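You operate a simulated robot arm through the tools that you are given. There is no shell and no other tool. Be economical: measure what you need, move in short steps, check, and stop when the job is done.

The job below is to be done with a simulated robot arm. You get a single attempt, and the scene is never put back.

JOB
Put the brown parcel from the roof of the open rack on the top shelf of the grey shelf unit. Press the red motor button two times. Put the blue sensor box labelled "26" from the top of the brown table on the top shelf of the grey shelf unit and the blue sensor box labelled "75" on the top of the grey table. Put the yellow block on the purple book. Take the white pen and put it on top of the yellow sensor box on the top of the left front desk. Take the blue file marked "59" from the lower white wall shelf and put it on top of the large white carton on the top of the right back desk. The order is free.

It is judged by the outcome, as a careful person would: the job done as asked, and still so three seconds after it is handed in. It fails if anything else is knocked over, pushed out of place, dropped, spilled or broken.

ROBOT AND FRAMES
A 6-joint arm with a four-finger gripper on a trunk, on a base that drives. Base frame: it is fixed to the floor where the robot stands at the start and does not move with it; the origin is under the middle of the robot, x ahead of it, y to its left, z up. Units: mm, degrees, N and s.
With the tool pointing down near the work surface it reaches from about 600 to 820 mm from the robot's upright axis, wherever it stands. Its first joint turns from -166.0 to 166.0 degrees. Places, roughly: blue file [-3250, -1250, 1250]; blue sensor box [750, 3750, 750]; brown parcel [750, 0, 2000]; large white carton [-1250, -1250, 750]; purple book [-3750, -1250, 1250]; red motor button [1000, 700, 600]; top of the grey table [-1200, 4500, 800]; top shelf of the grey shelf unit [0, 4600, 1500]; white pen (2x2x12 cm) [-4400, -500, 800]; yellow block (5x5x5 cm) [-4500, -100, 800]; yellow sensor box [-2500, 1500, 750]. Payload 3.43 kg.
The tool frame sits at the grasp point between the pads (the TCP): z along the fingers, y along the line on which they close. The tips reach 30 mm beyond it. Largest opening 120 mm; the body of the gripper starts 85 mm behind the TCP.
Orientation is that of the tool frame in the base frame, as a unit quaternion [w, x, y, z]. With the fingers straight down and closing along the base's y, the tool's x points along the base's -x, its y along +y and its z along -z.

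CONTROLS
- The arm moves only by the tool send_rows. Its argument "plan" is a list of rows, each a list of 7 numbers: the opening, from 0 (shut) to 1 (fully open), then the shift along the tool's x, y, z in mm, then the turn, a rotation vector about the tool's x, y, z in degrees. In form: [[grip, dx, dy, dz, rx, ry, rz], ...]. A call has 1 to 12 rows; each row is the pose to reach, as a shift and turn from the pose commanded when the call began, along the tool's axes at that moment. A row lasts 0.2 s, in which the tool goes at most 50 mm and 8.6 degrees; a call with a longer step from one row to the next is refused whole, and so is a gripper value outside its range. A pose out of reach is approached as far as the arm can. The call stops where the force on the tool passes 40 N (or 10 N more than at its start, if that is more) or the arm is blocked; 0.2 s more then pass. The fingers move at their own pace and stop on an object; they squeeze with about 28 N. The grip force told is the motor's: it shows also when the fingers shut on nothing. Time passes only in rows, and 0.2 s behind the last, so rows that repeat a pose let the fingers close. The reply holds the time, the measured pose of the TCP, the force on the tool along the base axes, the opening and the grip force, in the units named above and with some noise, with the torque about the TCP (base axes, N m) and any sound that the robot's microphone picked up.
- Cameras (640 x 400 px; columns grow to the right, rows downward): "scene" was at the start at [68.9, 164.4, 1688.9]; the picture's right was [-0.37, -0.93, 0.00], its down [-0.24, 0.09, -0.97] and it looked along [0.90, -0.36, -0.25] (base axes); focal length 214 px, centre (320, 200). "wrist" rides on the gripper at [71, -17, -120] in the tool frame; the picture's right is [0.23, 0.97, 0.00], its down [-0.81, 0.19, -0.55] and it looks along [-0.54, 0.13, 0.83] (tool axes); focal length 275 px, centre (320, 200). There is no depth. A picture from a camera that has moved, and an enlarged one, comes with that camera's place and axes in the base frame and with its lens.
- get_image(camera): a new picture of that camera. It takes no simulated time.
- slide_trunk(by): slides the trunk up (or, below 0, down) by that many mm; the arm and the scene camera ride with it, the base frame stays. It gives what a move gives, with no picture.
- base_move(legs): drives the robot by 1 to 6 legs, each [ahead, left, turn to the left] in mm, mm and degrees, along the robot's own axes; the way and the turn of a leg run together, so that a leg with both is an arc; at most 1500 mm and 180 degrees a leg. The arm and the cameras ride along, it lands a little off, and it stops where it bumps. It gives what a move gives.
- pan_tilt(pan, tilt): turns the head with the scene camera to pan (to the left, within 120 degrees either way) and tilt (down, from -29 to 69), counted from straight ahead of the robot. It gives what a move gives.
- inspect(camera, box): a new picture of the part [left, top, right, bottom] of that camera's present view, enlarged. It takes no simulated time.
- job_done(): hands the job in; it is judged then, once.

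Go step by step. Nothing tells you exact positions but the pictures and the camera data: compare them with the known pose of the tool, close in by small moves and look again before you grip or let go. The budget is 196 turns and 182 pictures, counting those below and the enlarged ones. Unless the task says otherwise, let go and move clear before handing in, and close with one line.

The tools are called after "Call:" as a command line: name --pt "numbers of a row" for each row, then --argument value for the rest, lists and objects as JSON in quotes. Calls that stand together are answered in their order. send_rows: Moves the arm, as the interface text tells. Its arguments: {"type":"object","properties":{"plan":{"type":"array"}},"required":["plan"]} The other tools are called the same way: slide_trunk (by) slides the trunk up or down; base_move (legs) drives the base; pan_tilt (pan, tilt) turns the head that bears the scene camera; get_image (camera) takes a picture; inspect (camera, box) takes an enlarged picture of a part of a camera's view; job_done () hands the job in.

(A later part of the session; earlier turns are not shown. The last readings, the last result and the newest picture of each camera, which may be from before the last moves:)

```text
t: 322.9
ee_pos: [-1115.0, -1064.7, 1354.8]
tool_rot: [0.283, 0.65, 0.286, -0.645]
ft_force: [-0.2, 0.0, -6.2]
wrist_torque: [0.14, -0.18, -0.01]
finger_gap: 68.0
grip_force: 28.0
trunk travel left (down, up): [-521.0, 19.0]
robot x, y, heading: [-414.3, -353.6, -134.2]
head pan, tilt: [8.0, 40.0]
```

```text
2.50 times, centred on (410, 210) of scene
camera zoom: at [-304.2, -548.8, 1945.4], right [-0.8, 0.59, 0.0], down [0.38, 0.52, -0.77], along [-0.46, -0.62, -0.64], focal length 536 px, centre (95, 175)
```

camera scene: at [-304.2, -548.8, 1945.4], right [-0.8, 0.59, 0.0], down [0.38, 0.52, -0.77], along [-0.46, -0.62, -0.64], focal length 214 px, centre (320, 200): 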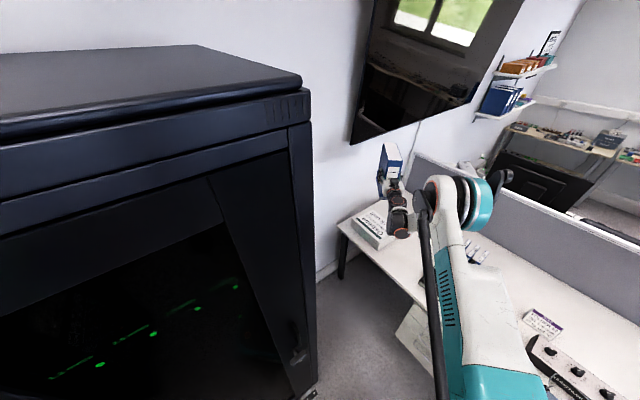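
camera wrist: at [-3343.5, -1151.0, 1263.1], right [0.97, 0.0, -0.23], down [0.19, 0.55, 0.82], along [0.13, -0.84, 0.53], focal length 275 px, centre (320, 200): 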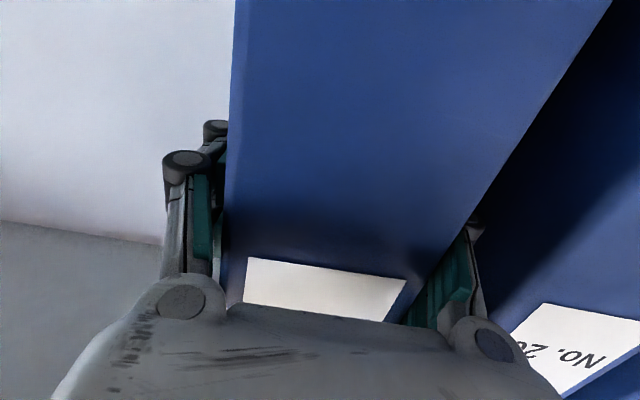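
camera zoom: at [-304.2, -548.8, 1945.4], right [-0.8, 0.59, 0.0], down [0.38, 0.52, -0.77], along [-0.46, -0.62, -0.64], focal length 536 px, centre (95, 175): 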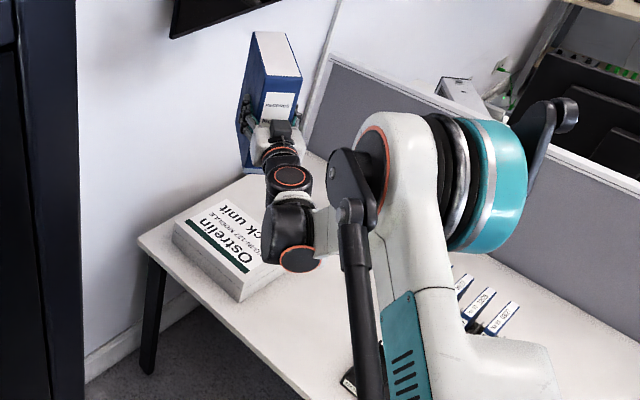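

The carton top is at z ≈ 825, centred near (-1290, -1190), roughly 290 × 270 mm. I'll position the file above it and lower most of the way with the trunk.

Call:
base_move --legs '[[164, -40, 0]]'

Call:
slide_trunk --by -370

Call:
pan_tilt --pan 10 --tilt 30

Call:
inspect --camera "scene" --box '[260, 120, 480, 300]'

```text
t: 324.3
ee_pos: [-1259.9, -1151.6, 1355.0]
tool_rot: [0.281, 0.651, 0.285, -0.645]
ft_force: [-1.1, -0.4, -6.4]
wrist_torque: [0.16, -0.08, 0.0]
finger_gap: 67.9
grip_force: 27.7
trunk travel left (down, up): [-521.0, 19.0]
robot x, y, heading: [-554.4, -438.9, -134.4]
head pan, tilt: [8.0, 40.0]
```

```text
t: 327.9
ee_pos: [-1258.1, -1150.5, 985.7]
tool_rot: [0.282, 0.65, 0.285, -0.645]
ft_force: [-0.7, -0.3, -5.3]
wrist_torque: [0.15, -0.15, 0.02]
finger_gap: 68.3
grip_force: 27.8
trunk travel left (down, up): [-151.0, 389.0]
robot x, y, heading: [-552.0, -439.3, -134.8]
head pan, tilt: [8.0, 40.0]
```

```text
t: 328.6
ee_pos: [-1257.6, -1150.1, 984.0]
tool_rot: [0.282, 0.65, 0.286, -0.645]
ft_force: [0.6, -0.5, -6.2]
wrist_torque: [0.17, -0.14, 0.02]
finger_gap: 68.1
grip_force: 27.7
trunk travel left (down, up): [-151.0, 389.0]
robot x, y, heading: [-555.9, -439.4, -134.7]
head pan, tilt: [10.0, 30.0]
```

```text
2.22 times, centred on (370, 210) of scene
camera zoom: at [-447.6, -641.6, 1590.7], right [-0.82, 0.57, 0.0], down [0.28, 0.41, -0.87], along [-0.49, -0.71, -0.5], focal length 477 px, centre (209, 178)
```

zoom: 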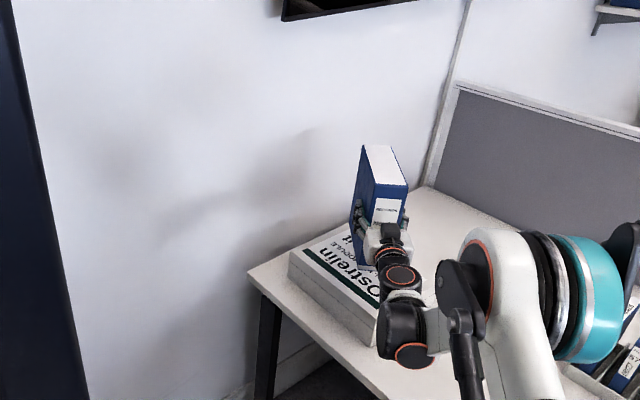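

Call:
slide_trunk --by -28

Call:
send_rows --pt "0.2 2 0 0 0 0 0" --pt "0.2 4 0 0 0 0 0" --pt "0.2 6 0 0 0 0 0" --pt "0.2 8 0 0 0 0 0"

Call:
inspect --camera "scene" --box '[300, 160, 440, 280]'

```text
t: 329.4
ee_pos: [-1258.7, -1150.2, 957.7]
tool_rot: [0.283, 0.65, 0.286, -0.645]
ft_force: [0.5, 0.4, -5.1]
wrist_torque: [0.18, -0.15, 0.0]
finger_gap: 68.0
grip_force: 27.9
trunk travel left (down, up): [-123.0, 417.0]
robot x, y, heading: [-553.8, -437.2, -134.4]
head pan, tilt: [10.0, 30.0]
```

```text
t: 330.4
ee_pos: [-1258.6, -1149.4, 950.0]
tool_rot: [0.282, 0.65, 0.285, -0.645]
ft_force: [0.1, -0.8, -6.1]
wrist_torque: [0.17, -0.17, 0.07]
finger_gap: 67.9
grip_force: 28.3
trunk travel left (down, up): [-123.0, 417.0]
robot x, y, heading: [-550.7, -437.1, -134.7]
head pan, tilt: [10.0, 30.0]
```

```text
3.33 times, centred on (370, 220) of scene
camera zoom: at [-447.6, -641.6, 1562.7], right [-0.82, 0.57, 0.0], down [0.28, 0.41, -0.87], along [-0.49, -0.71, -0.5], focal length 715 px, centre (153, 133)
```

zoom: 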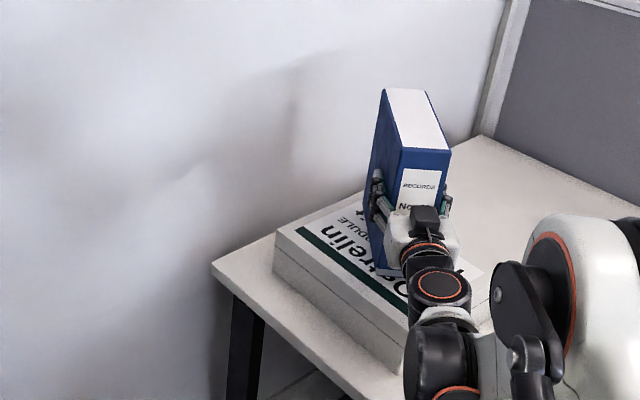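

Call:
send_rows --pt "0.2 2 0 0 0 0 0" --pt "0.2 4 0 0 0 0 0" --pt "0.2 6 0 0 0 0 0" --pt "0.2 8 0 0 0 0 0"

Call:
send_rows --pt "0.2 2 0 0 0 0 0" --pt "0.2 4 0 0 0 0 0" --pt "0.2 6 0 0 0 0 0"

```text
t: 331.4
ee_pos: [-1260.7, -1148.7, 941.0]
tool_rot: [0.282, 0.65, 0.285, -0.645]
ft_force: [0.4, -0.7, -5.8]
wrist_torque: [0.2, -0.15, 0.01]
finger_gap: 67.8
grip_force: 28.5
trunk travel left (down, up): [-123.0, 417.0]
robot x, y, heading: [-554.7, -437.1, -134.6]
head pan, tilt: [10.0, 30.0]
```

```text
t: 332.2
ee_pos: [-1259.1, -1148.3, 935.6]
tool_rot: [0.283, 0.65, 0.286, -0.645]
ft_force: [-1.0, -1.1, -3.6]
wrist_torque: [-0.26, 0.05, 0.04]
finger_gap: 67.8
grip_force: 27.7
trunk travel left (down, up): [-123.0, 417.0]
robot x, y, heading: [-551.6, -438.4, -134.7]
head pan, tilt: [10.0, 30.0]
```

Call:
send_rows --pt "0.2 1 0 0 0 0 0" --pt "0.2 2 0 0 0 0 0"

Call:
inspect --camera "scene" --box '[300, 160, 440, 280]'

```text
t: 332.8
ee_pos: [-1258.6, -1148.0, 934.0]
tool_rot: [0.283, 0.65, 0.286, -0.645]
ft_force: [-4.9, -2.1, 10.9]
wrist_torque: [-0.12, -0.25, 0.19]
finger_gap: 68.0
grip_force: 27.2
trunk travel left (down, up): [-123.0, 417.0]
robot x, y, heading: [-555.4, -440.1, -134.7]
head pan, tilt: [10.0, 30.0]
```

```text
3.33 times, centred on (370, 220) of scene
camera zoom: at [-446.6, -640.2, 1563.0], right [-0.82, 0.57, 0.0], down [0.28, 0.41, -0.87], along [-0.49, -0.71, -0.5], focal length 715 px, centre (153, 133)
```

zoom: 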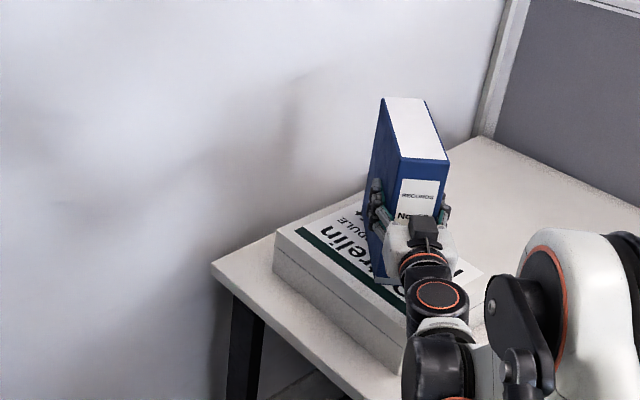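

Seated on the carton. I'll open and withdraw straight back along the tool axis.

Call:
send_rows --pt "0.7 0 0 0 0 0 0" --pt "0.7 0 0 0 0 0 0" --pt "0.7 0 0 0 0 0 0" --pt "0.7 0 0 -20 0 0 0" --pt "0.7 0 0 -50 0 0 0" --pt "0.7 0 0 -90 0 0 0"

Call:
base_move --legs '[[-250, 0, 0]]'

Call:
inspect --camera "scene" --box '[280, 120, 480, 280]'

```text
t: 334.2
ee_pos: [-1200.1, -1082.3, 935.4]
tool_rot: [0.283, 0.65, 0.286, -0.645]
ft_force: [-1.0, -0.1, -0.3]
wrist_torque: [0.01, 0.0, -0.01]
finger_gap: 83.9
grip_force: 0.0
trunk travel left (down, up): [-123.0, 417.0]
robot x, y, heading: [-558.3, -438.2, -134.5]
head pan, tilt: [10.0, 30.0]
```

```text
t: 336.0
ee_pos: [-1022.4, -901.7, 936.1]
tool_rot: [0.281, 0.651, 0.285, -0.645]
ft_force: [-0.6, 0.7, 0.6]
wrist_torque: [-0.02, 0.01, 0.0]
finger_gap: 84.1
grip_force: 0.1
trunk travel left (down, up): [-123.0, 417.0]
robot x, y, heading: [-379.0, -260.3, -134.8]
head pan, tilt: [10.0, 30.0]
```

```text
2.50 times, centred on (380, 200) of scene
camera zoom: at [-269.3, -460.8, 1562.8], right [-0.82, 0.57, 0.0], down [0.28, 0.41, -0.87], along [-0.49, -0.71, -0.5], focal length 536 px, centre (170, 200)
```

zoom: 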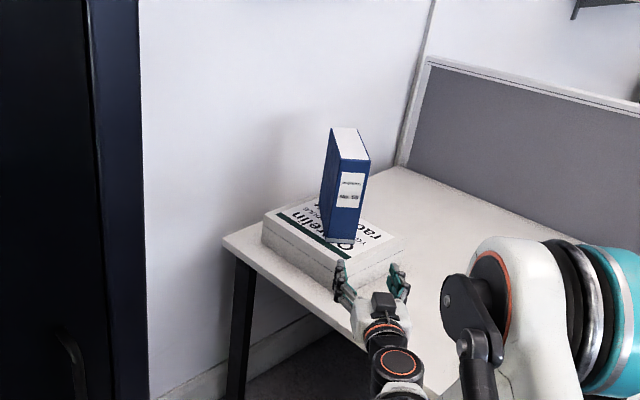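

The file stands on the carton. Next is the red motor button on the leaning panel. I'll raise the trunk, go back to the corridor and turn (the clear way round) to face the panel.

Call:
slide_trunk --by 350

Call:
base_move --legs '[[-141, 142, 0], [-823, -818, 0], [0, 0, -135], [0, 0, -90]]'

Call:
pan_tilt --pan -15 --tilt 40

Call:
get_image --camera "scene"

```text
t: 339.4
ee_pos: [-1023.3, -901.5, 1286.0]
tool_rot: [0.282, 0.65, 0.285, -0.645]
ft_force: [-0.3, 0.5, -0.1]
wrist_torque: [0.0, 0.01, 0.02]
finger_gap: 83.8
grip_force: 0.0
trunk travel left (down, up): [-473.0, 67.0]
robot x, y, heading: [-373.8, -259.8, -134.8]
head pan, tilt: [10.0, 30.0]
```

```text
t: 355.9
ee_pos: [735.7, 997.8, 1286.1]
tool_rot: [0.703, -0.045, 0.709, 0.044]
ft_force: [0.4, 0.1, -1.0]
wrist_torque: [0.01, 0.01, 0.0]
finger_gap: 84.2
grip_force: 0.0
trunk travel left (down, up): [-473.0, 67.0]
robot x, y, heading: [-174.5, 921.6, 5.2]
head pan, tilt: [10.0, 30.0]
```

```text
t: 356.8
ee_pos: [736.0, 997.5, 1286.9]
tool_rot: [0.703, -0.045, 0.709, 0.044]
ft_force: [0.1, -0.4, 1.0]
wrist_torque: [0.0, 0.0, 0.0]
finger_gap: 83.9
grip_force: 0.1
trunk travel left (down, up): [-473.0, 67.0]
robot x, y, heading: [-174.2, 922.2, 5.3]
head pan, tilt: [-15.0, 40.0]
```

```text
36 pictures are left
camera scene: at [-126.5, 1105.3, 1897.4], right [-0.17, -0.99, 0.0], down [-0.63, 0.11, -0.77], along [0.76, -0.13, -0.64], focal length 214 px, centre (320, 200)
```

scene: 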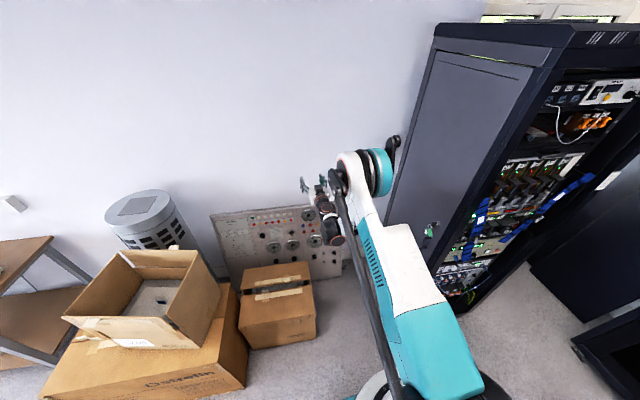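

Call:
inspect --camera "scene" --box '[205, 190, 355, 290]'

```text
4.00 times, centred on (280, 240) of scene
camera zoom: at [-126.5, 1105.3, 1897.4], right [-0.17, -0.99, 0.0], down [-0.63, 0.11, -0.77], along [0.76, -0.13, -0.64], focal length 858 px, centre (480, 40)
```

zoom: 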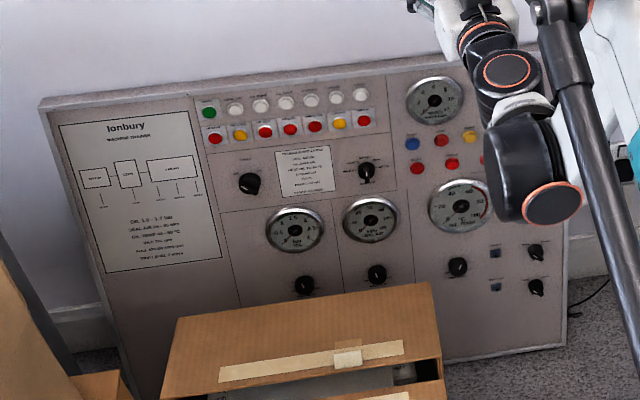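

The labels there are too small and the arm hides the right part. I'll turn the base left so the arm clears the view and zoom on the panel's right side.

Call:
base_move --legs '[[0, 0, 35]]'

Call:
pan_tilt --pan -58 --tilt 40

Call:
get_image --camera "scene"

```text
t: 358.8
ee_pos: [525.5, 1508.2, 1285.6]
tool_rot: [0.657, -0.257, 0.662, 0.254]
ft_force: [0.2, 0.6, 0.0]
wrist_torque: [0.04, 0.01, 0.01]
finger_gap: 83.8
grip_force: 0.1
trunk travel left (down, up): [-473.0, 67.0]
robot x, y, heading: [-175.1, 922.7, 40.3]
head pan, tilt: [-15.0, 40.0]
```

```text
t: 359.9
ee_pos: [526.5, 1508.4, 1286.0]
tool_rot: [0.656, -0.258, 0.662, 0.254]
ft_force: [0.4, -0.4, 0.3]
wrist_torque: [0.01, -0.03, 0.01]
finger_gap: 83.9
grip_force: 0.1
trunk travel left (down, up): [-473.0, 67.0]
robot x, y, heading: [-173.5, 921.8, 40.2]
head pan, tilt: [-58.0, 40.0]
```

```text
34 pictures are left
camera scene: at [-236.0, 1036.4, 1897.4], right [-0.3, -0.95, 0.0], down [-0.61, 0.19, -0.77], along [0.73, -0.23, -0.64], focal length 214 px, centre (320, 200)
```

scene: 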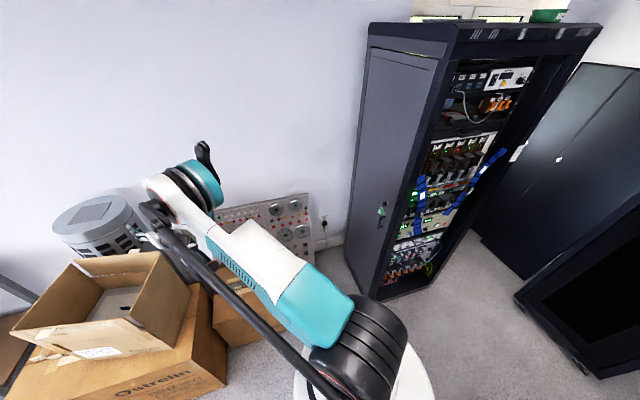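

Call:
inspect --camera "scene" --box '[250, 185, 330, 265]'

```text
5.00 times, centred on (290, 225) of scene
camera zoom: at [-236.0, 1036.4, 1897.4], right [-0.3, -0.95, 0.0], down [-0.61, 0.19, -0.77], along [0.73, -0.23, -0.64], focal length 1072 px, centre (470, 75)
```

zoom: 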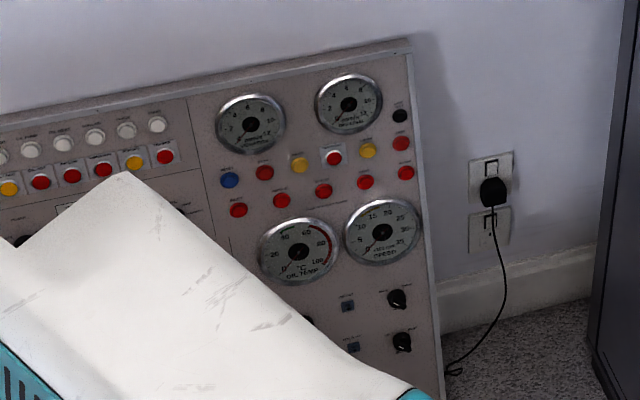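

Call:
inspect --camera "scene" --box '[268, 205, 310, 229]'

```text
15.24 times, centred on (289, 217) of scene
camera zoom: at [-236.0, 1036.4, 1897.4], right [-0.3, -0.95, 0.0], down [-0.61, 0.19, -0.77], along [0.73, -0.23, -0.64], focal length 3268 px, centre (792, -59)
```

zoom: 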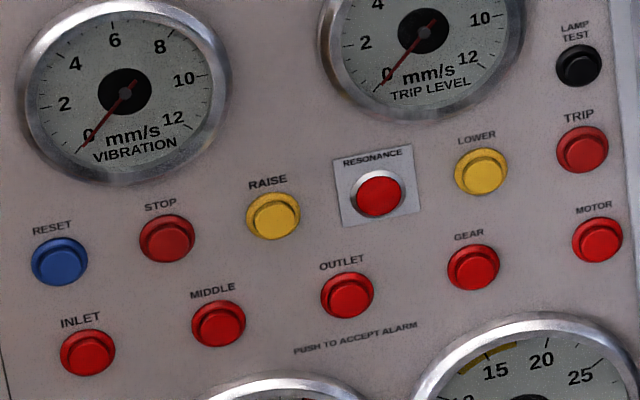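

Found it: the MOTOR button is at about (1043, 743, 581), and the panel leans about 37° from vertical. I'll face it, lower the trunk, close the gripper and pitch the tool along the panel normal.

Call:
base_move --legs '[[0, 0, -42], [0, -132, 0]]'

Call:
slide_trunk --by -440

Call:
send_rows --pt "0 35 0 -23 0 6.2 0" --pt "0 70 0 -47 0 12.4 0" --pt "0 105 0 -70 0 18.6 0" --pt "0 140 0 -93 0 24.8 0" --pt "0 176 0 -117 0 31 0" --pt "0 211 0 -140 0 37.2 0" --pt "0 211 0 -140 0 37.2 0"

```text
t: 363.1
ee_pos: [735.1, 763.2, 1287.1]
tool_rot: [0.704, -0.005, 0.71, 0.005]
ft_force: [0.2, -1.6, 0.4]
wrist_torque: [0.02, -0.02, 0.09]
finger_gap: 84.0
grip_force: 0.0
trunk travel left (down, up): [-473.0, 67.0]
robot x, y, heading: [-177.1, 790.1, -1.1]
head pan, tilt: [-58.0, 40.0]
```

```text
refused: -440 is not a number from -400 to 400
```

```text
t: 364.8
ee_pos: [629.1, 761.5, 1084.9]
tool_rot: [0.439, -0.007, 0.898, 0.003]
ft_force: [0.8, 0.5, 0.6]
wrist_torque: [-0.02, -0.01, 0.0]
finger_gap: 0.1
grip_force: 27.9
out of reach, approached as far as the arm can: row 4, 5, 6, 7
trunk travel left (down, up): [-473.0, 67.0]
robot x, y, heading: [-174.0, 793.1, -1.1]
head pan, tilt: [-58.0, 40.0]
```

Call:
slide_trunk --by -400

Call:
base_move --legs '[[270, -14, 0]]'

Call:
pan_tilt --pan -15 --tilt 35

Call:
get_image --camera "scene"

Call:
get_image --camera "wrist"

```text
t: 368.6
ee_pos: [628.6, 761.9, 685.8]
tool_rot: [0.44, -0.007, 0.898, 0.003]
ft_force: [0.4, 0.5, 0.0]
wrist_torque: [-0.04, -0.01, -0.02]
finger_gap: 0.0
grip_force: 28.0
trunk travel left (down, up): [-73.0, 467.0]
robot x, y, heading: [-176.5, 794.3, -1.2]
head pan, tilt: [-58.0, 40.0]
```

```text
t: 370.5
ee_pos: [897.8, 744.2, 686.5]
tool_rot: [0.441, -0.008, 0.898, 0.004]
ft_force: [-0.1, 0.3, 0.4]
wrist_torque: [0.0, 0.01, 0.01]
finger_gap: 0.3
grip_force: 28.3
trunk travel left (down, up): [-73.0, 467.0]
robot x, y, heading: [91.1, 771.5, -1.0]
head pan, tilt: [-58.0, 40.0]
```

```text
t: 371.6
ee_pos: [898.4, 744.5, 686.1]
tool_rot: [0.44, -0.008, 0.898, 0.004]
ft_force: [0.0, -0.6, -0.1]
wrist_torque: [0.01, -0.02, 0.01]
finger_gap: 0.1
grip_force: 28.4
trunk travel left (down, up): [-73.0, 467.0]
robot x, y, heading: [91.8, 773.2, -0.8]
head pan, tilt: [-15.0, 35.0]
```

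```text
31 pictures are left
camera scene: at [161.4, 947.8, 1505.0], right [-0.28, -0.96, 0.0], down [-0.55, 0.16, -0.82], along [0.79, -0.23, -0.57], focal length 214 px, centre (320, 200)
```

scene: 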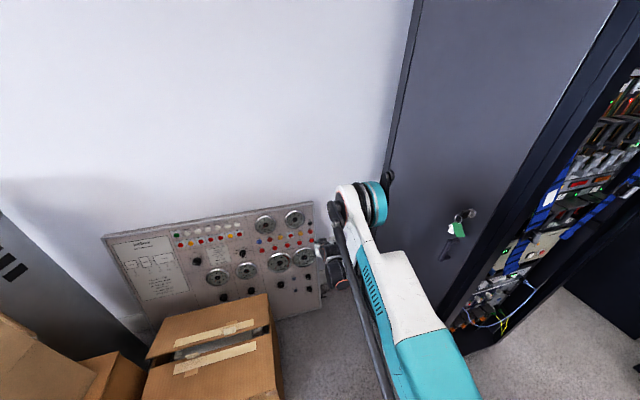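

```text
30 pictures are left
camera wrist: at [759.4, 724.8, 702.6], right [-0.16, 0.97, -0.18], down [0.06, 0.19, 0.98], along [0.99, 0.14, -0.09], focal length 275 px, centre (320, 200)
```

wrist: 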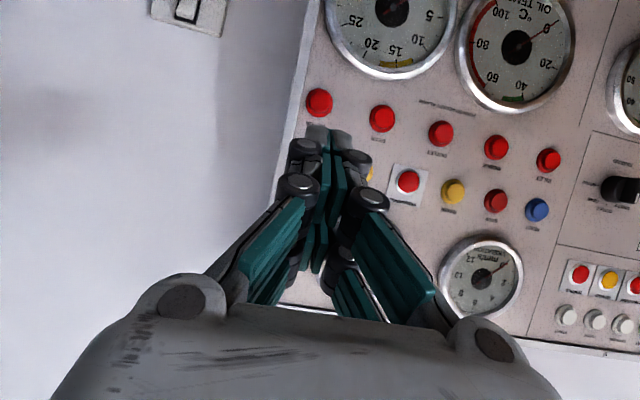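

The MOTOR button is right on the tool axis. I'll drive 60 mm closer, drop a little to stay on the axis, and re-check.

Call:
base_move --legs '[[60, 0, 0]]'

Call:
send_rows --pt "0 16 0 12 0 0 0" --pt "0 31 0 24 0 0 0" --pt "0 31 0 24 0 0 0"

Call:
get_image --camera "wrist"

```text
t: 372.6
ee_pos: [959.6, 745.0, 686.2]
tool_rot: [0.44, -0.009, 0.898, 0.004]
ft_force: [0.2, 0.4, 0.0]
wrist_torque: [-0.04, 0.01, 0.01]
finger_gap: 0.1
grip_force: 27.3
trunk travel left (down, up): [-73.0, 467.0]
robot x, y, heading: [149.6, 773.6, -1.0]
head pan, tilt: [-15.0, 35.0]
```

```text
t: 373.4
ee_pos: [968.4, 744.7, 649.8]
tool_rot: [0.439, -0.008, 0.899, 0.003]
ft_force: [0.5, -0.7, 0.0]
wrist_torque: [-0.03, -0.01, -0.02]
finger_gap: 0.0
grip_force: 27.8
out of reach, approached as far as the arm can: row 1, 2, 3
trunk travel left (down, up): [-73.0, 467.0]
robot x, y, heading: [150.7, 768.8, -1.2]
head pan, tilt: [-15.0, 35.0]
```

```text
29 pictures are left
camera wrist: at [829.0, 724.1, 665.1], right [-0.16, 0.97, -0.18], down [0.06, 0.19, 0.98], along [0.99, 0.14, -0.09], focal length 275 px, centre (320, 200)
```

wrist: 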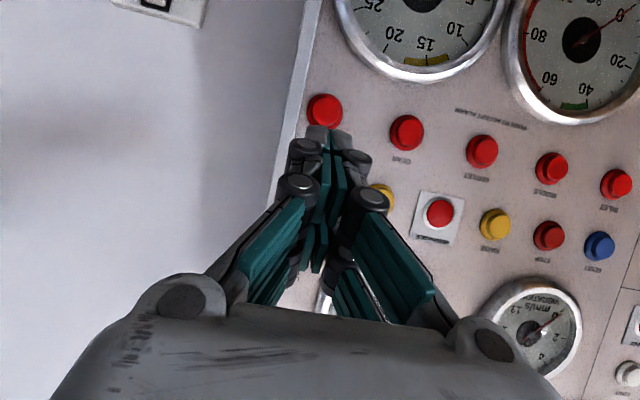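

Call:
send_rows --pt "0 3.3 3 20 0 0 0" --pt "0 3.3 3 40 0 0 0" --pt "0 3.3 3 56 0 0 0" --pt "0 3.3 3 56 0 0 0"

Call:
inspect --camera "wrist" --box '[260, 70, 400, 170]'

```text
t: 374.4
ee_pos: [1006.2, 748.1, 618.3]
tool_rot: [0.44, -0.009, 0.898, 0.003]
ft_force: [0.2, 0.9, 0.0]
wrist_torque: [-0.01, -0.01, 0.02]
finger_gap: 0.0
grip_force: 27.8
out of reach, approached as far as the arm can: row 3, 4
trunk travel left (down, up): [-73.0, 467.0]
robot x, y, heading: [149.8, 769.1, -1.0]
head pan, tilt: [-15.0, 35.0]
```

```text
4.00 times, centred on (330, 120) of wrist
camera zoom: at [867.5, 727.6, 634.9], right [-0.16, 0.97, -0.18], down [0.06, 0.19, 0.98], along [0.99, 0.14, -0.09], focal length 1101 px, centre (280, 520)
```

zoom: 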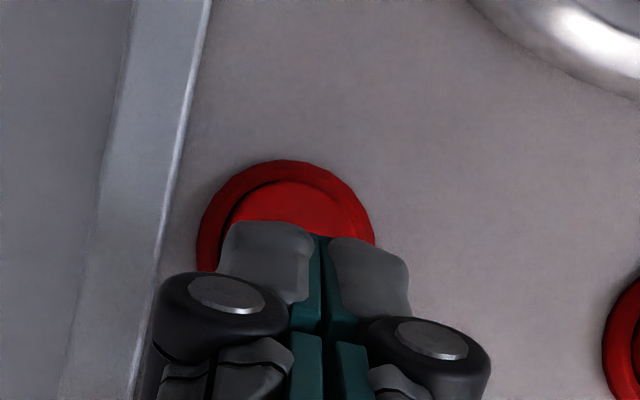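

The gripper has two finger pairs about 40 mm apart, so a square press could also hit TRIP above MOTOR. I'll back off 80 mm, lower the trunk and pitch the tool 25° more level so only the lower pair leads.

Call:
base_move --legs '[[-80, 0, 0]]'

Call:
slide_trunk --by -70

Call:
send_rows --pt "0 -33 -1 1 0 -8.3 0" --pt "0 -66 -2 2 0 -16.6 0" --pt "0 -98.9 -2.3 3.6 0 -25 0" --pt "0 -98.9 -2.3 3.6 0 -25 0"

Call:
get_image --camera "wrist"

```text
t: 375.4
ee_pos: [928.2, 750.8, 617.7]
tool_rot: [0.44, -0.008, 0.898, 0.002]
ft_force: [-0.1, -0.9, -0.4]
wrist_torque: [-0.01, 0.04, 0.03]
finger_gap: 0.1
grip_force: 27.9
trunk travel left (down, up): [-73.0, 467.0]
robot x, y, heading: [69.1, 773.1, -0.8]
head pan, tilt: [-15.0, 35.0]
```

```text
t: 376.5
ee_pos: [928.8, 750.6, 547.9]
tool_rot: [0.439, -0.009, 0.898, 0.004]
ft_force: [0.5, -0.1, 0.8]
wrist_torque: [0.0, 0.01, 0.01]
finger_gap: 0.1
grip_force: 27.5
trunk travel left (down, up): [-3.0, 537.0]
robot x, y, heading: [71.3, 771.7, -0.9]
head pan, tilt: [-15.0, 35.0]
```

```text
t: 377.5
ee_pos: [985.4, 751.2, 647.8]
tool_rot: [0.623, -0.008, 0.782, 0.005]
ft_force: [0.3, 0.2, -0.4]
wrist_torque: [0.0, 0.01, 0.01]
finger_gap: 0.3
grip_force: 28.2
out of reach, approached as far as the arm can: row 1, 2, 3, 4
trunk travel left (down, up): [-3.0, 537.0]
robot x, y, heading: [70.9, 770.0, -0.9]
head pan, tilt: [-15.0, 35.0]
```

```text
27 pictures are left
camera wrist: at [852.7, 731.3, 603.9], right [-0.07, 0.97, -0.23], down [-0.36, 0.19, 0.91], along [0.93, 0.14, 0.34], focal length 275 px, centre (320, 200)
```

wrist: 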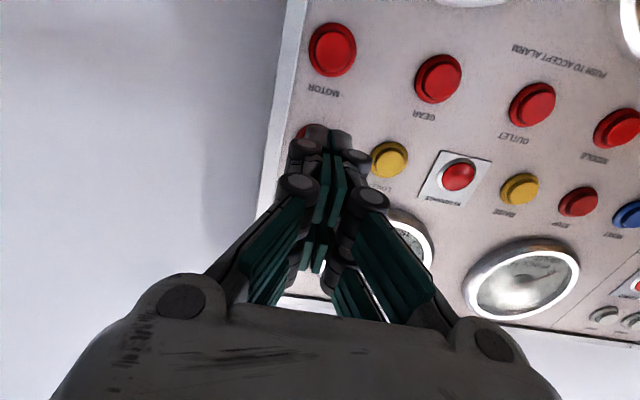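

The arm can't hold that flatter pitch so low. Instead I'll return to the panel-normal pitch and roll the gripper 90°, so the pairs lie side by side; the second pair then falls beyond the panel's edge.

Call:
send_rows --pt "0 -1 -2 -1.4 1.78 1.78 8.04" --pt "0 -2 -4 -2.7 3.56 3.56 16.07" --pt "0 -3 -6 -4 5.35 5.35 24.1" --pt "0 -4 -8 -5.4 7.13 7.13 32.1" --pt "0 -5 -10 -6.8 8.9 8.9 40.2" --pt "0 -6 -12 -8 10.7 10.7 48.2" --pt "0 -7 -14 -9.5 12.5 12.5 56.3" --pt "0 -8 -16 -10.8 14.3 14.3 64.3" --pt "0 -9 -18 -12.2 16 16 72.3" --pt "0 -9.5 -20 -13.5 17.8 17.8 80.4" --pt "0 -10 -22.3 -14.9 19.6 19.6 88.4" --pt "0 -10 -22.3 -14.9 19.6 19.6 88.4"

Call:
get_image --camera "wrist"

```text
t: 380.1
ee_pos: [971.8, 728.0, 659.9]
tool_rot: [0.308, 0.63, 0.641, 0.313]
ft_force: [-0.6, 0.2, -0.5]
wrist_torque: [0.02, 0.01, 0.0]
finger_gap: 0.0
grip_force: 27.5
trunk travel left (down, up): [-3.0, 537.0]
robot x, y, heading: [72.0, 775.0, -1.1]
head pan, tilt: [-15.0, 35.0]
```

```text
26 pictures are left
camera wrist: at [864.8, 796.6, 720.2], right [0.59, 0.24, 0.77], down [-0.3, -0.82, 0.49], along [0.75, -0.52, -0.41], focal length 275 px, centre (320, 200)
```

wrist: 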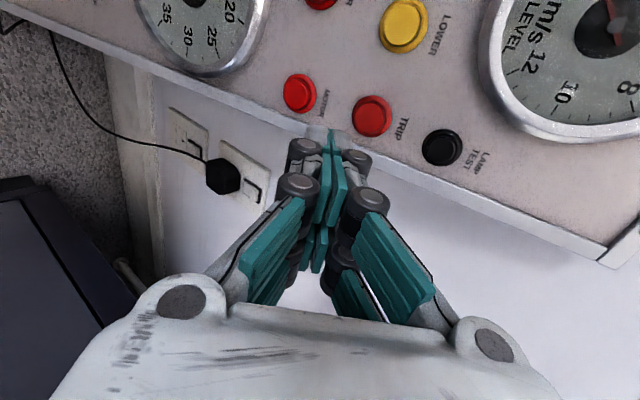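

The roll worked: MOTOR is now ahead of one finger pair. I'll line up (down-panel 20 mm) and advance most of the way.

Call:
send_rows --pt "0 -1 -10 15 0 0 0" --pt "0 -1 -20 35 0 0 0" --pt "0 -1 -20 55 0 0 0" --pt "0 -1 -20 55 0 0 0"

Call:
inspect --camera "wrist" --box '[240, 60, 400, 180]'

```text
t: 381.1
ee_pos: [1002.8, 727.6, 610.4]
tool_rot: [0.308, 0.629, 0.642, 0.312]
ft_force: [0.7, 0.5, -1.0]
wrist_torque: [-0.02, -0.03, -0.01]
finger_gap: 0.0
grip_force: 28.0
trunk travel left (down, up): [-3.0, 537.0]
robot x, y, heading: [70.9, 772.0, -0.9]
head pan, tilt: [-15.0, 35.0]
```

```text
3.33 times, centred on (320, 120) of wrist
camera zoom: at [896.2, 796.4, 670.4], right [0.59, 0.24, 0.77], down [-0.3, -0.82, 0.49], along [0.75, -0.53, -0.41], focal length 918 px, centre (320, 467)
```

zoom: 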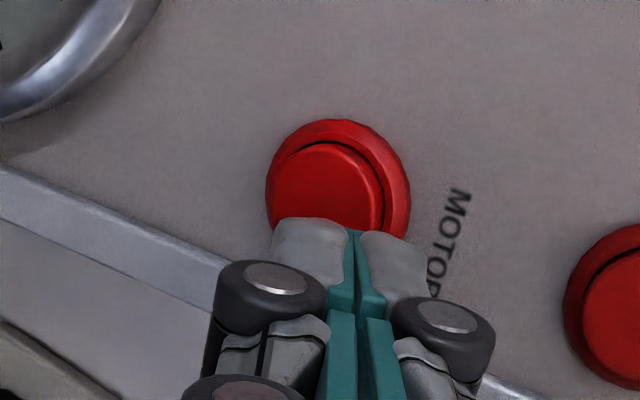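

Call:
send_rows --pt "0 4 -5 5 0 0 0" --pt "0 4 -5 11 0 0 0" --pt "0 4 -5 14 0 0 0" --pt "0 4 -5 17 0 0 0"

Call:
inspect --camera "wrist" --box '[240, 60, 400, 180]'

```text
t: 382.1
ee_pos: [1012.3, 730.4, 595.9]
tool_rot: [0.308, 0.629, 0.642, 0.313]
ft_force: [0.4, -0.3, 0.2]
wrist_torque: [0.01, 0.0, -0.02]
finger_gap: 0.2
grip_force: 27.8
trunk travel left (down, up): [-3.0, 537.0]
robot x, y, heading: [72.3, 772.9, -1.1]
head pan, tilt: [-15.0, 35.0]
```

```text
3.33 times, centred on (320, 120) of wrist
camera zoom: at [905.9, 799.8, 655.6], right [0.59, 0.24, 0.77], down [-0.3, -0.82, 0.49], along [0.75, -0.53, -0.41], focal length 918 px, centre (320, 467)
```

zoom: 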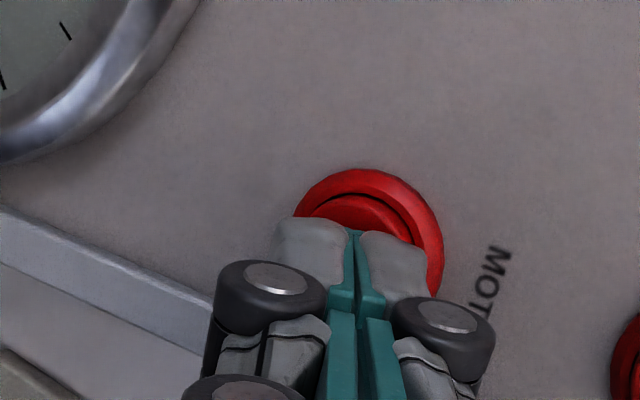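

Call:
send_rows --pt "0 0 0 2 0 0 0" --pt "0 0 0 4 0 0 0" --pt "0 0 0 6 0 0 0"

```text
t: 382.9
ee_pos: [1016.5, 730.1, 593.3]
tool_rot: [0.307, 0.629, 0.642, 0.314]
ft_force: [-4.4, -0.4, 2.4]
wrist_torque: [0.01, -0.02, 0.0]
finger_gap: 0.0
grip_force: 28.1
trunk travel left (down, up): [-3.0, 537.0]
robot x, y, heading: [72.6, 773.7, -1.0]
head pan, tilt: [-15.0, 35.0]
heard: click
```

A click was heard with about 5 N of force: first press. Release fully, then press a second time the same way.

Call:
send_rows --pt "0 0 0 -4 0 0 0" --pt "0 0 0 -9 0 0 0" --pt "0 0 0 -14 0 0 0" --pt "0 0 0 -14 0 0 0"

Call:
get_image --camera "wrist"

```text
t: 383.9
ee_pos: [1005.3, 732.4, 600.3]
tool_rot: [0.308, 0.629, 0.641, 0.313]
ft_force: [0.6, 0.1, -0.8]
wrist_torque: [0.02, 0.0, 0.01]
finger_gap: 0.1
grip_force: 27.8
trunk travel left (down, up): [-3.0, 537.0]
robot x, y, heading: [73.6, 774.1, -0.9]
head pan, tilt: [-15.0, 35.0]
```

```text
23 pictures are left
camera wrist: at [898.6, 801.0, 659.6], right [0.59, 0.24, 0.77], down [-0.3, -0.82, 0.49], along [0.75, -0.53, -0.41], focal length 275 px, centre (320, 200)
```

wrist: 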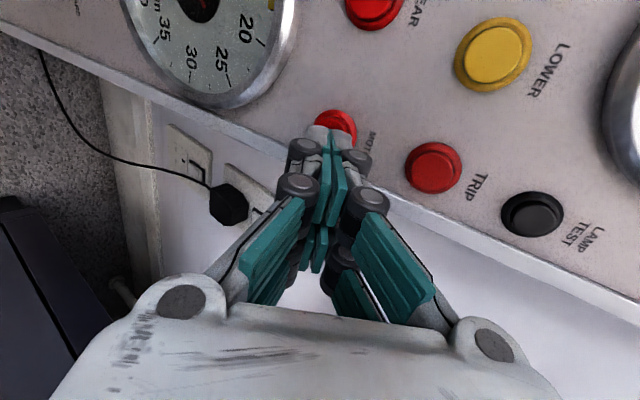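

Call:
send_rows --pt "0 0 0 8 0 0 0" --pt "0 0 0 14 0 0 0" --pt "0 0 0 17 0 0 0" --pt "0 0 0 20 0 0 0"

```text
t: 384.9
ee_pos: [1018.5, 732.3, 591.7]
tool_rot: [0.308, 0.629, 0.642, 0.312]
ft_force: [-11.5, 1.3, -3.1]
wrist_torque: [-0.04, 0.15, 0.2]
finger_gap: 0.0
grip_force: 28.2
out of reach, approached as far as the arm can: row 4
trunk travel left (down, up): [-3.0, 537.0]
robot x, y, heading: [72.3, 775.1, -0.8]
head pan, tilt: [-15.0, 35.0]
heard: click
```

Second click heard: the button has been pressed twice. I'll withdraw, back off, raise the trunk and return the tool to straight-down for the pen.

Call:
send_rows --pt "0 0 0 -15 0 0 0" --pt "0 0 0 -45 0 0 0" --pt "0 0 0 -80 0 0 0"

Call:
base_move --legs '[[-200, 30, 0]]'

Call:
slide_trunk --by 370

Call:
send_rows --pt "0.5 0 7 -20 3.4 3.4 -6.93" --pt "0.5 0 14 -40 6.8 6.8 -13.9" --pt "0.5 0 21 -60 10.2 10.2 -20.8" --pt "0.5 0 28 -80 13.6 13.6 -27.7" --pt "0.5 0 36 -101 17 17 -34.7" --pt "0.5 0 43 -122 20.4 20.4 -41.6" --pt "0.5 0 50 -142 23.7 23.7 -48.5" --pt "0.5 0 57 -163 27.1 27.1 -55.5" --pt "0.5 0 65 -183 30.5 30.5 -62.4" --pt "0.5 0 72 -204 33.9 33.9 -69.3" --pt "0.5 0 79 -224 37.3 37.3 -76.3" --pt "0.5 0 86 -244 40.7 40.7 -83.2"

```text
t: 385.7
ee_pos: [956.0, 730.3, 641.1]
tool_rot: [0.307, 0.629, 0.642, 0.313]
ft_force: [0.0, -0.3, -0.3]
wrist_torque: [0.0, -0.03, -0.01]
finger_gap: 0.0
grip_force: 28.3
trunk travel left (down, up): [-3.0, 537.0]
robot x, y, heading: [75.8, 774.8, -0.9]
head pan, tilt: [-15.0, 35.0]
```

```text
t: 387.3
ee_pos: [752.9, 766.4, 639.7]
tool_rot: [0.307, 0.628, 0.642, 0.313]
ft_force: [-0.3, -0.1, 0.3]
wrist_torque: [-0.01, 0.0, -0.01]
finger_gap: 0.0
grip_force: 27.4
trunk travel left (down, up): [-3.0, 537.0]
robot x, y, heading: [-130.7, 804.5, -0.9]
head pan, tilt: [-15.0, 35.0]
```

```text
t: 390.9
ee_pos: [752.7, 766.4, 1010.4]
tool_rot: [0.308, 0.628, 0.642, 0.314]
ft_force: [0.4, 0.4, 1.0]
wrist_torque: [0.01, 0.01, -0.08]
finger_gap: 0.0
grip_force: 28.1
trunk travel left (down, up): [-373.0, 167.0]
robot x, y, heading: [-130.4, 807.9, -0.8]
head pan, tilt: [-15.0, 35.0]
```

```text
t: 393.5
ee_pos: [610.8, 764.3, 1228.9]
tool_rot: [-0.001, -0.012, 1.0, -0.002]
ft_force: [0.3, -1.0, 0.6]
wrist_torque: [0.0, -0.01, 0.01]
finger_gap: 59.8
grip_force: 0.0
trunk travel left (down, up): [-373.0, 167.0]
robot x, y, heading: [-133.2, 802.9, -0.9]
head pan, tilt: [-15.0, 35.0]
```

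Call:
base_move --legs '[[0, 0, 90.9], [1450, 0, 0], [90, 0, 90]]'

Call:
base_move --legs '[[1450, 0, 0], [1450, 0, 0]]'

```text
t: 408.5
ee_pos: [-995.4, 2267.0, 1229.0]
tool_rot: [0.0, 0.998, 0.055, -0.001]
ft_force: [-0.8, -0.2, 0.6]
wrist_torque: [0.0, -0.04, 0.0]
finger_gap: 59.9
grip_force: 0.1
trunk travel left (down, up): [-373.0, 167.0]
robot x, y, heading: [-250.9, 2288.9, -175.7]
head pan, tilt: [-15.0, 35.0]
```

```text
t: 422.6
ee_pos: [-3893.5, 1981.2, 1228.6]
tool_rot: [-0.001, 0.998, 0.07, 0.0]
ft_force: [-0.3, -0.4, -0.5]
wrist_torque: [-0.01, 0.01, -0.01]
finger_gap: 60.0
grip_force: 0.0
trunk travel left (down, up): [-373.0, 167.0]
robot x, y, heading: [-3147.5, 2025.1, -173.8]
head pan, tilt: [-15.0, 35.0]
```

Call:
base_move --legs '[[0, 0, -6.2], [385, 0, 0], [0, 1250, 0], [0, 1250, 0]]'

Call:
pan_tilt --pan 0 --tilt 40

Call:
get_image --camera "scene"

```text
t: 437.3
ee_pos: [-4265.5, -437.3, 1228.6]
tool_rot: [-0.001, 1.0, 0.022, 0.0]
ft_force: [-0.8, 0.2, 0.0]
wrist_torque: [0.0, -0.02, 0.04]
finger_gap: 60.1
grip_force: 0.0
trunk travel left (down, up): [-373.0, 167.0]
robot x, y, heading: [-3521.2, -466.3, -179.3]
head pan, tilt: [-15.0, 35.0]
```

```text
t: 438.1
ee_pos: [-4265.8, -436.5, 1228.8]
tool_rot: [-0.001, 1.0, 0.022, 0.0]
ft_force: [0.0, -0.2, 0.7]
wrist_torque: [0.01, 0.04, -0.02]
finger_gap: 60.0
grip_force: 0.0
trunk travel left (down, up): [-373.0, 167.0]
robot x, y, heading: [-3519.0, -463.2, -179.5]
head pan, tilt: [0.0, 40.0]
```

```text
22 pictures are left
camera scene: at [-3581.3, -666.0, 1797.4], right [-0.01, 1.0, 0.0], down [0.64, 0.01, -0.77], along [-0.77, -0.01, -0.64], focal length 214 px, centre (320, 200)
```

scene: 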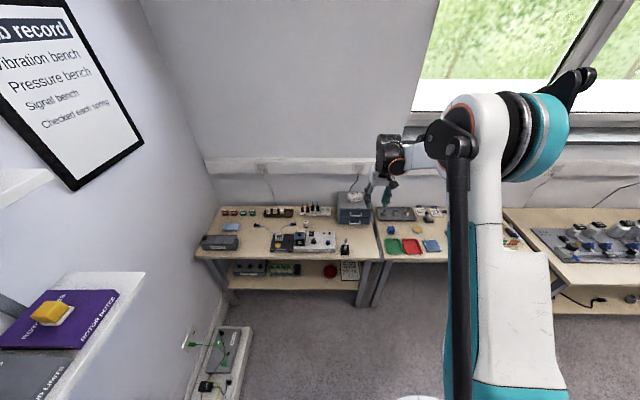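

Call:
inspect --camera "scene" --box '[320, 225, 370, 260]'

Call:
get_image --camera "wrist"

```text
11.43 times, centred on (345, 242) of scene
camera zoom: at [-3581.3, -666.0, 1797.4], right [-0.01, 1.0, 0.0], down [0.64, 0.01, -0.77], along [-0.77, -0.01, -0.64], focal length 2451 px, centre (34, -286)
```

zoom: 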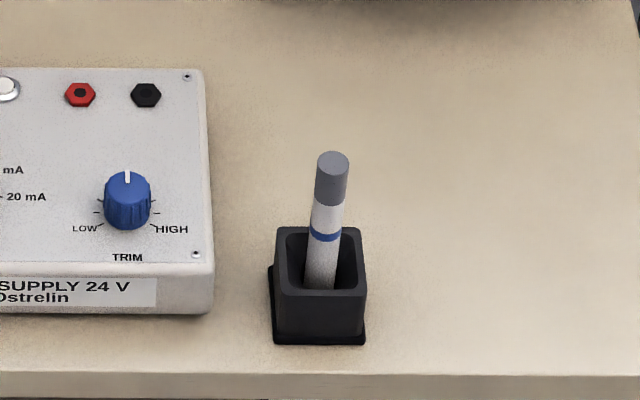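

```text
20 pictures are left
camera wrist: at [-4194.4, -418.6, 1348.7], right [0.27, -0.96, 0.0], down [-0.8, -0.23, 0.55], along [-0.53, -0.15, -0.83], focal length 275 px, centre (320, 200)
```

wrist: 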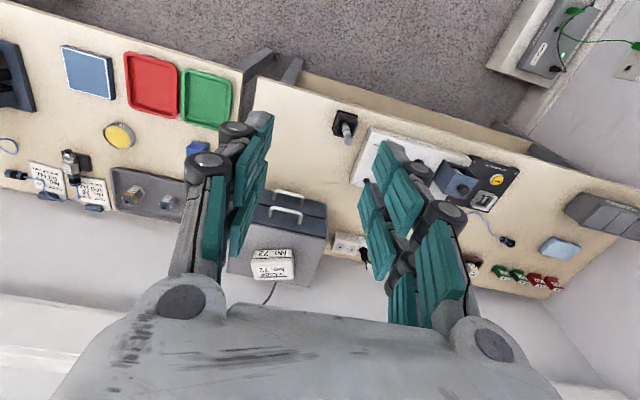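

Pen top is at about (-4367, -524, 848), standing in its 40 mm cup. I'll grip it by its cap (tool down) so it can be laid down later. Moving above it and lowering the trunk.

Call:
base_move --legs '[[101, 88, 0]]'

Call:
slide_trunk --by -263

Call:
inspect --camera "wrist" --box '[220, 60, 420, 220]'

```text
t: 439.4
ee_pos: [-4365.0, -527.8, 1227.6]
tool_rot: [-0.002, 1.0, 0.022, 0.0]
ft_force: [-0.5, -0.7, -0.4]
wrist_torque: [0.0, -0.09, 0.0]
finger_gap: 60.3
grip_force: 0.0
trunk travel left (down, up): [-373.0, 167.0]
robot x, y, heading: [-3621.4, -551.2, -179.7]
head pan, tilt: [0.0, 40.0]
```

```text
t: 442.1
ee_pos: [-4366.0, -526.4, 967.1]
tool_rot: [-0.001, 1.0, 0.023, 0.0]
ft_force: [0.9, 0.7, -0.8]
wrist_torque: [-0.01, 0.02, -0.01]
finger_gap: 59.7
grip_force: 0.0
trunk travel left (down, up): [-110.0, 430.0]
robot x, y, heading: [-3619.9, -553.4, -179.2]
head pan, tilt: [0.0, 40.0]
```

```text
2.50 times, centred on (320, 140) of wrist
camera zoom: at [-4293.9, -507.8, 1085.8], right [0.27, -0.96, 0.0], down [-0.8, -0.23, 0.55], along [-0.53, -0.15, -0.83], focal length 688 px, centre (320, 350)
```

zoom: 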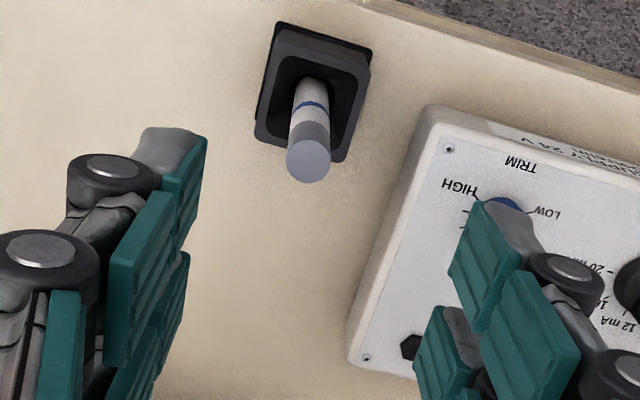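

Call:
send_rows --pt "0.5 -4 -2 40 0 0 0" --pt "0.5 -4 -2 80 0 0 0" --pt "0.5 -4 -2 110 0 0 0" --pt "0.5 -4 -2 119 0 0 0" --pt "0.02 -4 -2 119 0 0 0" --pt "0.02 -4 -2 119 0 0 0" --pt "0.02 -4 -2 119 0 0 0"

Call:
inspect --camera "wrist" --box '[240, 60, 400, 220]'

```text
t: 443.6
ee_pos: [-4368.3, -524.8, 846.9]
tool_rot: [-0.002, 1.0, 0.022, 0.0]
ft_force: [0.5, -0.6, -0.9]
wrist_torque: [0.03, 0.02, 0.02]
finger_gap: 13.2
grip_force: 27.8
trunk travel left (down, up): [-110.0, 430.0]
robot x, y, heading: [-3617.0, -552.2, -179.6]
head pan, tilt: [0.0, 40.0]
```

```text
2.50 times, centred on (320, 140) of wrist
camera zoom: at [-4298.0, -505.6, 967.0], right [0.27, -0.96, 0.0], down [-0.8, -0.23, 0.55], along [-0.53, -0.15, -0.83], focal length 688 px, centre (320, 350)
```

zoom: 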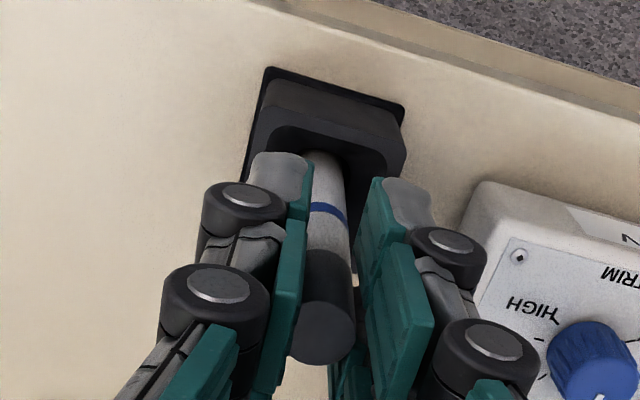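

Pen gripped. Lift it straight up out of the cup and check.

Call:
send_rows --pt "0.02 0 0 -30 0 0 0" --pt "0.02 0 0 -70 0 0 0" --pt "0.02 0 0 -115 0 0 0" --pt "0.02 0 0 -160 0 0 0" --pt "0.02 0 0 -205 0 0 0" --pt "0.02 0 0 -250 0 0 0" --pt "0.02 0 0 -250 0 0 0"

Call:
inspect --camera "wrist" --box '[200, 20, 440, 240]'

```text
t: 445.2
ee_pos: [-4369.0, -523.1, 1097.4]
tool_rot: [-0.001, 1.0, 0.023, 0.001]
ft_force: [-0.1, -0.1, 0.4]
wrist_torque: [0.0, 0.01, -0.02]
finger_gap: 12.8
grip_force: 28.3
trunk travel left (down, up): [-110.0, 430.0]
robot x, y, heading: [-3619.7, -551.8, -179.3]
head pan, tilt: [0.0, 40.0]
```

```text
1.82 times, centred on (320, 130) of wrist
camera zoom: at [-4298.4, -504.7, 1216.8], right [0.27, -0.96, 0.0], down [-0.8, -0.23, 0.55], along [-0.53, -0.15, -0.83], focal length 500 px, centre (320, 327)
```

zoom: 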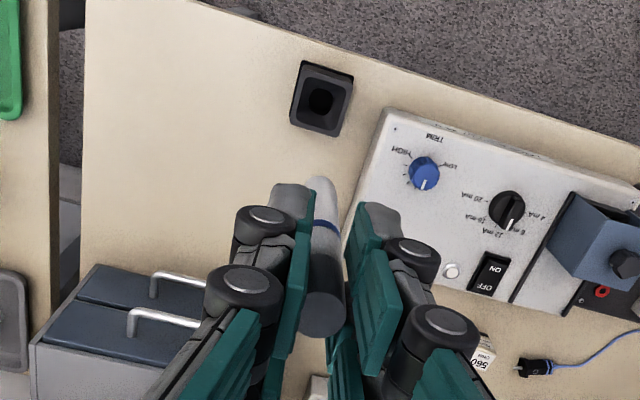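

The pen is out. I'll raise the trunk, strafe north and turn to face the desk with the yellow sensor box.

Call:
slide_trunk --by 200

Call:
base_move --legs '[[0, -1100, 0], [0, -1000, 0], [0, 0, -90], [0, 0, -90]]'

Call:
pan_tilt --pan 0 --tilt 40

Call:
get_image --camera "scene"

```text
t: 447.4
ee_pos: [-4369.4, -524.5, 1296.9]
tool_rot: [-0.001, 1.0, 0.022, 0.0]
ft_force: [-0.6, -0.2, 0.9]
wrist_torque: [0.02, 0.0, 0.0]
finger_gap: 12.8
grip_force: 27.9
trunk travel left (down, up): [-310.0, 230.0]
robot x, y, heading: [-3617.9, -548.8, -179.5]
head pan, tilt: [0.0, 40.0]
```

```text
t: 465.5
ee_pos: [-2892.4, 1507.0, 1296.4]
tool_rot: [0.0, -0.022, 1.0, 0.0]
ft_force: [0.1, -0.6, -0.5]
wrist_torque: [0.0, 0.01, -0.01]
finger_gap: 11.1
grip_force: 27.8
trunk travel left (down, up): [-310.0, 230.0]
robot x, y, heading: [-3643.0, 1542.3, 0.5]
head pan, tilt: [0.0, 40.0]
```

```text
t: 466.1
ee_pos: [-2891.7, 1506.6, 1296.4]
tool_rot: [0.0, -0.021, 1.0, -0.001]
ft_force: [0.3, 0.3, 0.0]
wrist_torque: [0.01, 0.01, -0.01]
finger_gap: 11.2
grip_force: 28.0
trunk travel left (down, up): [-310.0, 230.0]
robot x, y, heading: [-3644.3, 1537.8, 0.3]
head pan, tilt: [0.0, 40.0]
```

```text
16 pictures are left
camera scene: at [-3576.3, 1738.8, 1734.4], right [0.01, -1.0, 0.0], down [-0.64, 0.0, -0.77], along [0.77, 0.01, -0.64], focal length 214 px, centre (320, 200)
```

scene: 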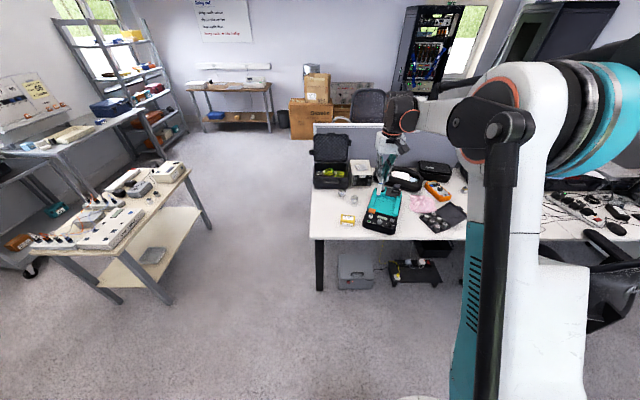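

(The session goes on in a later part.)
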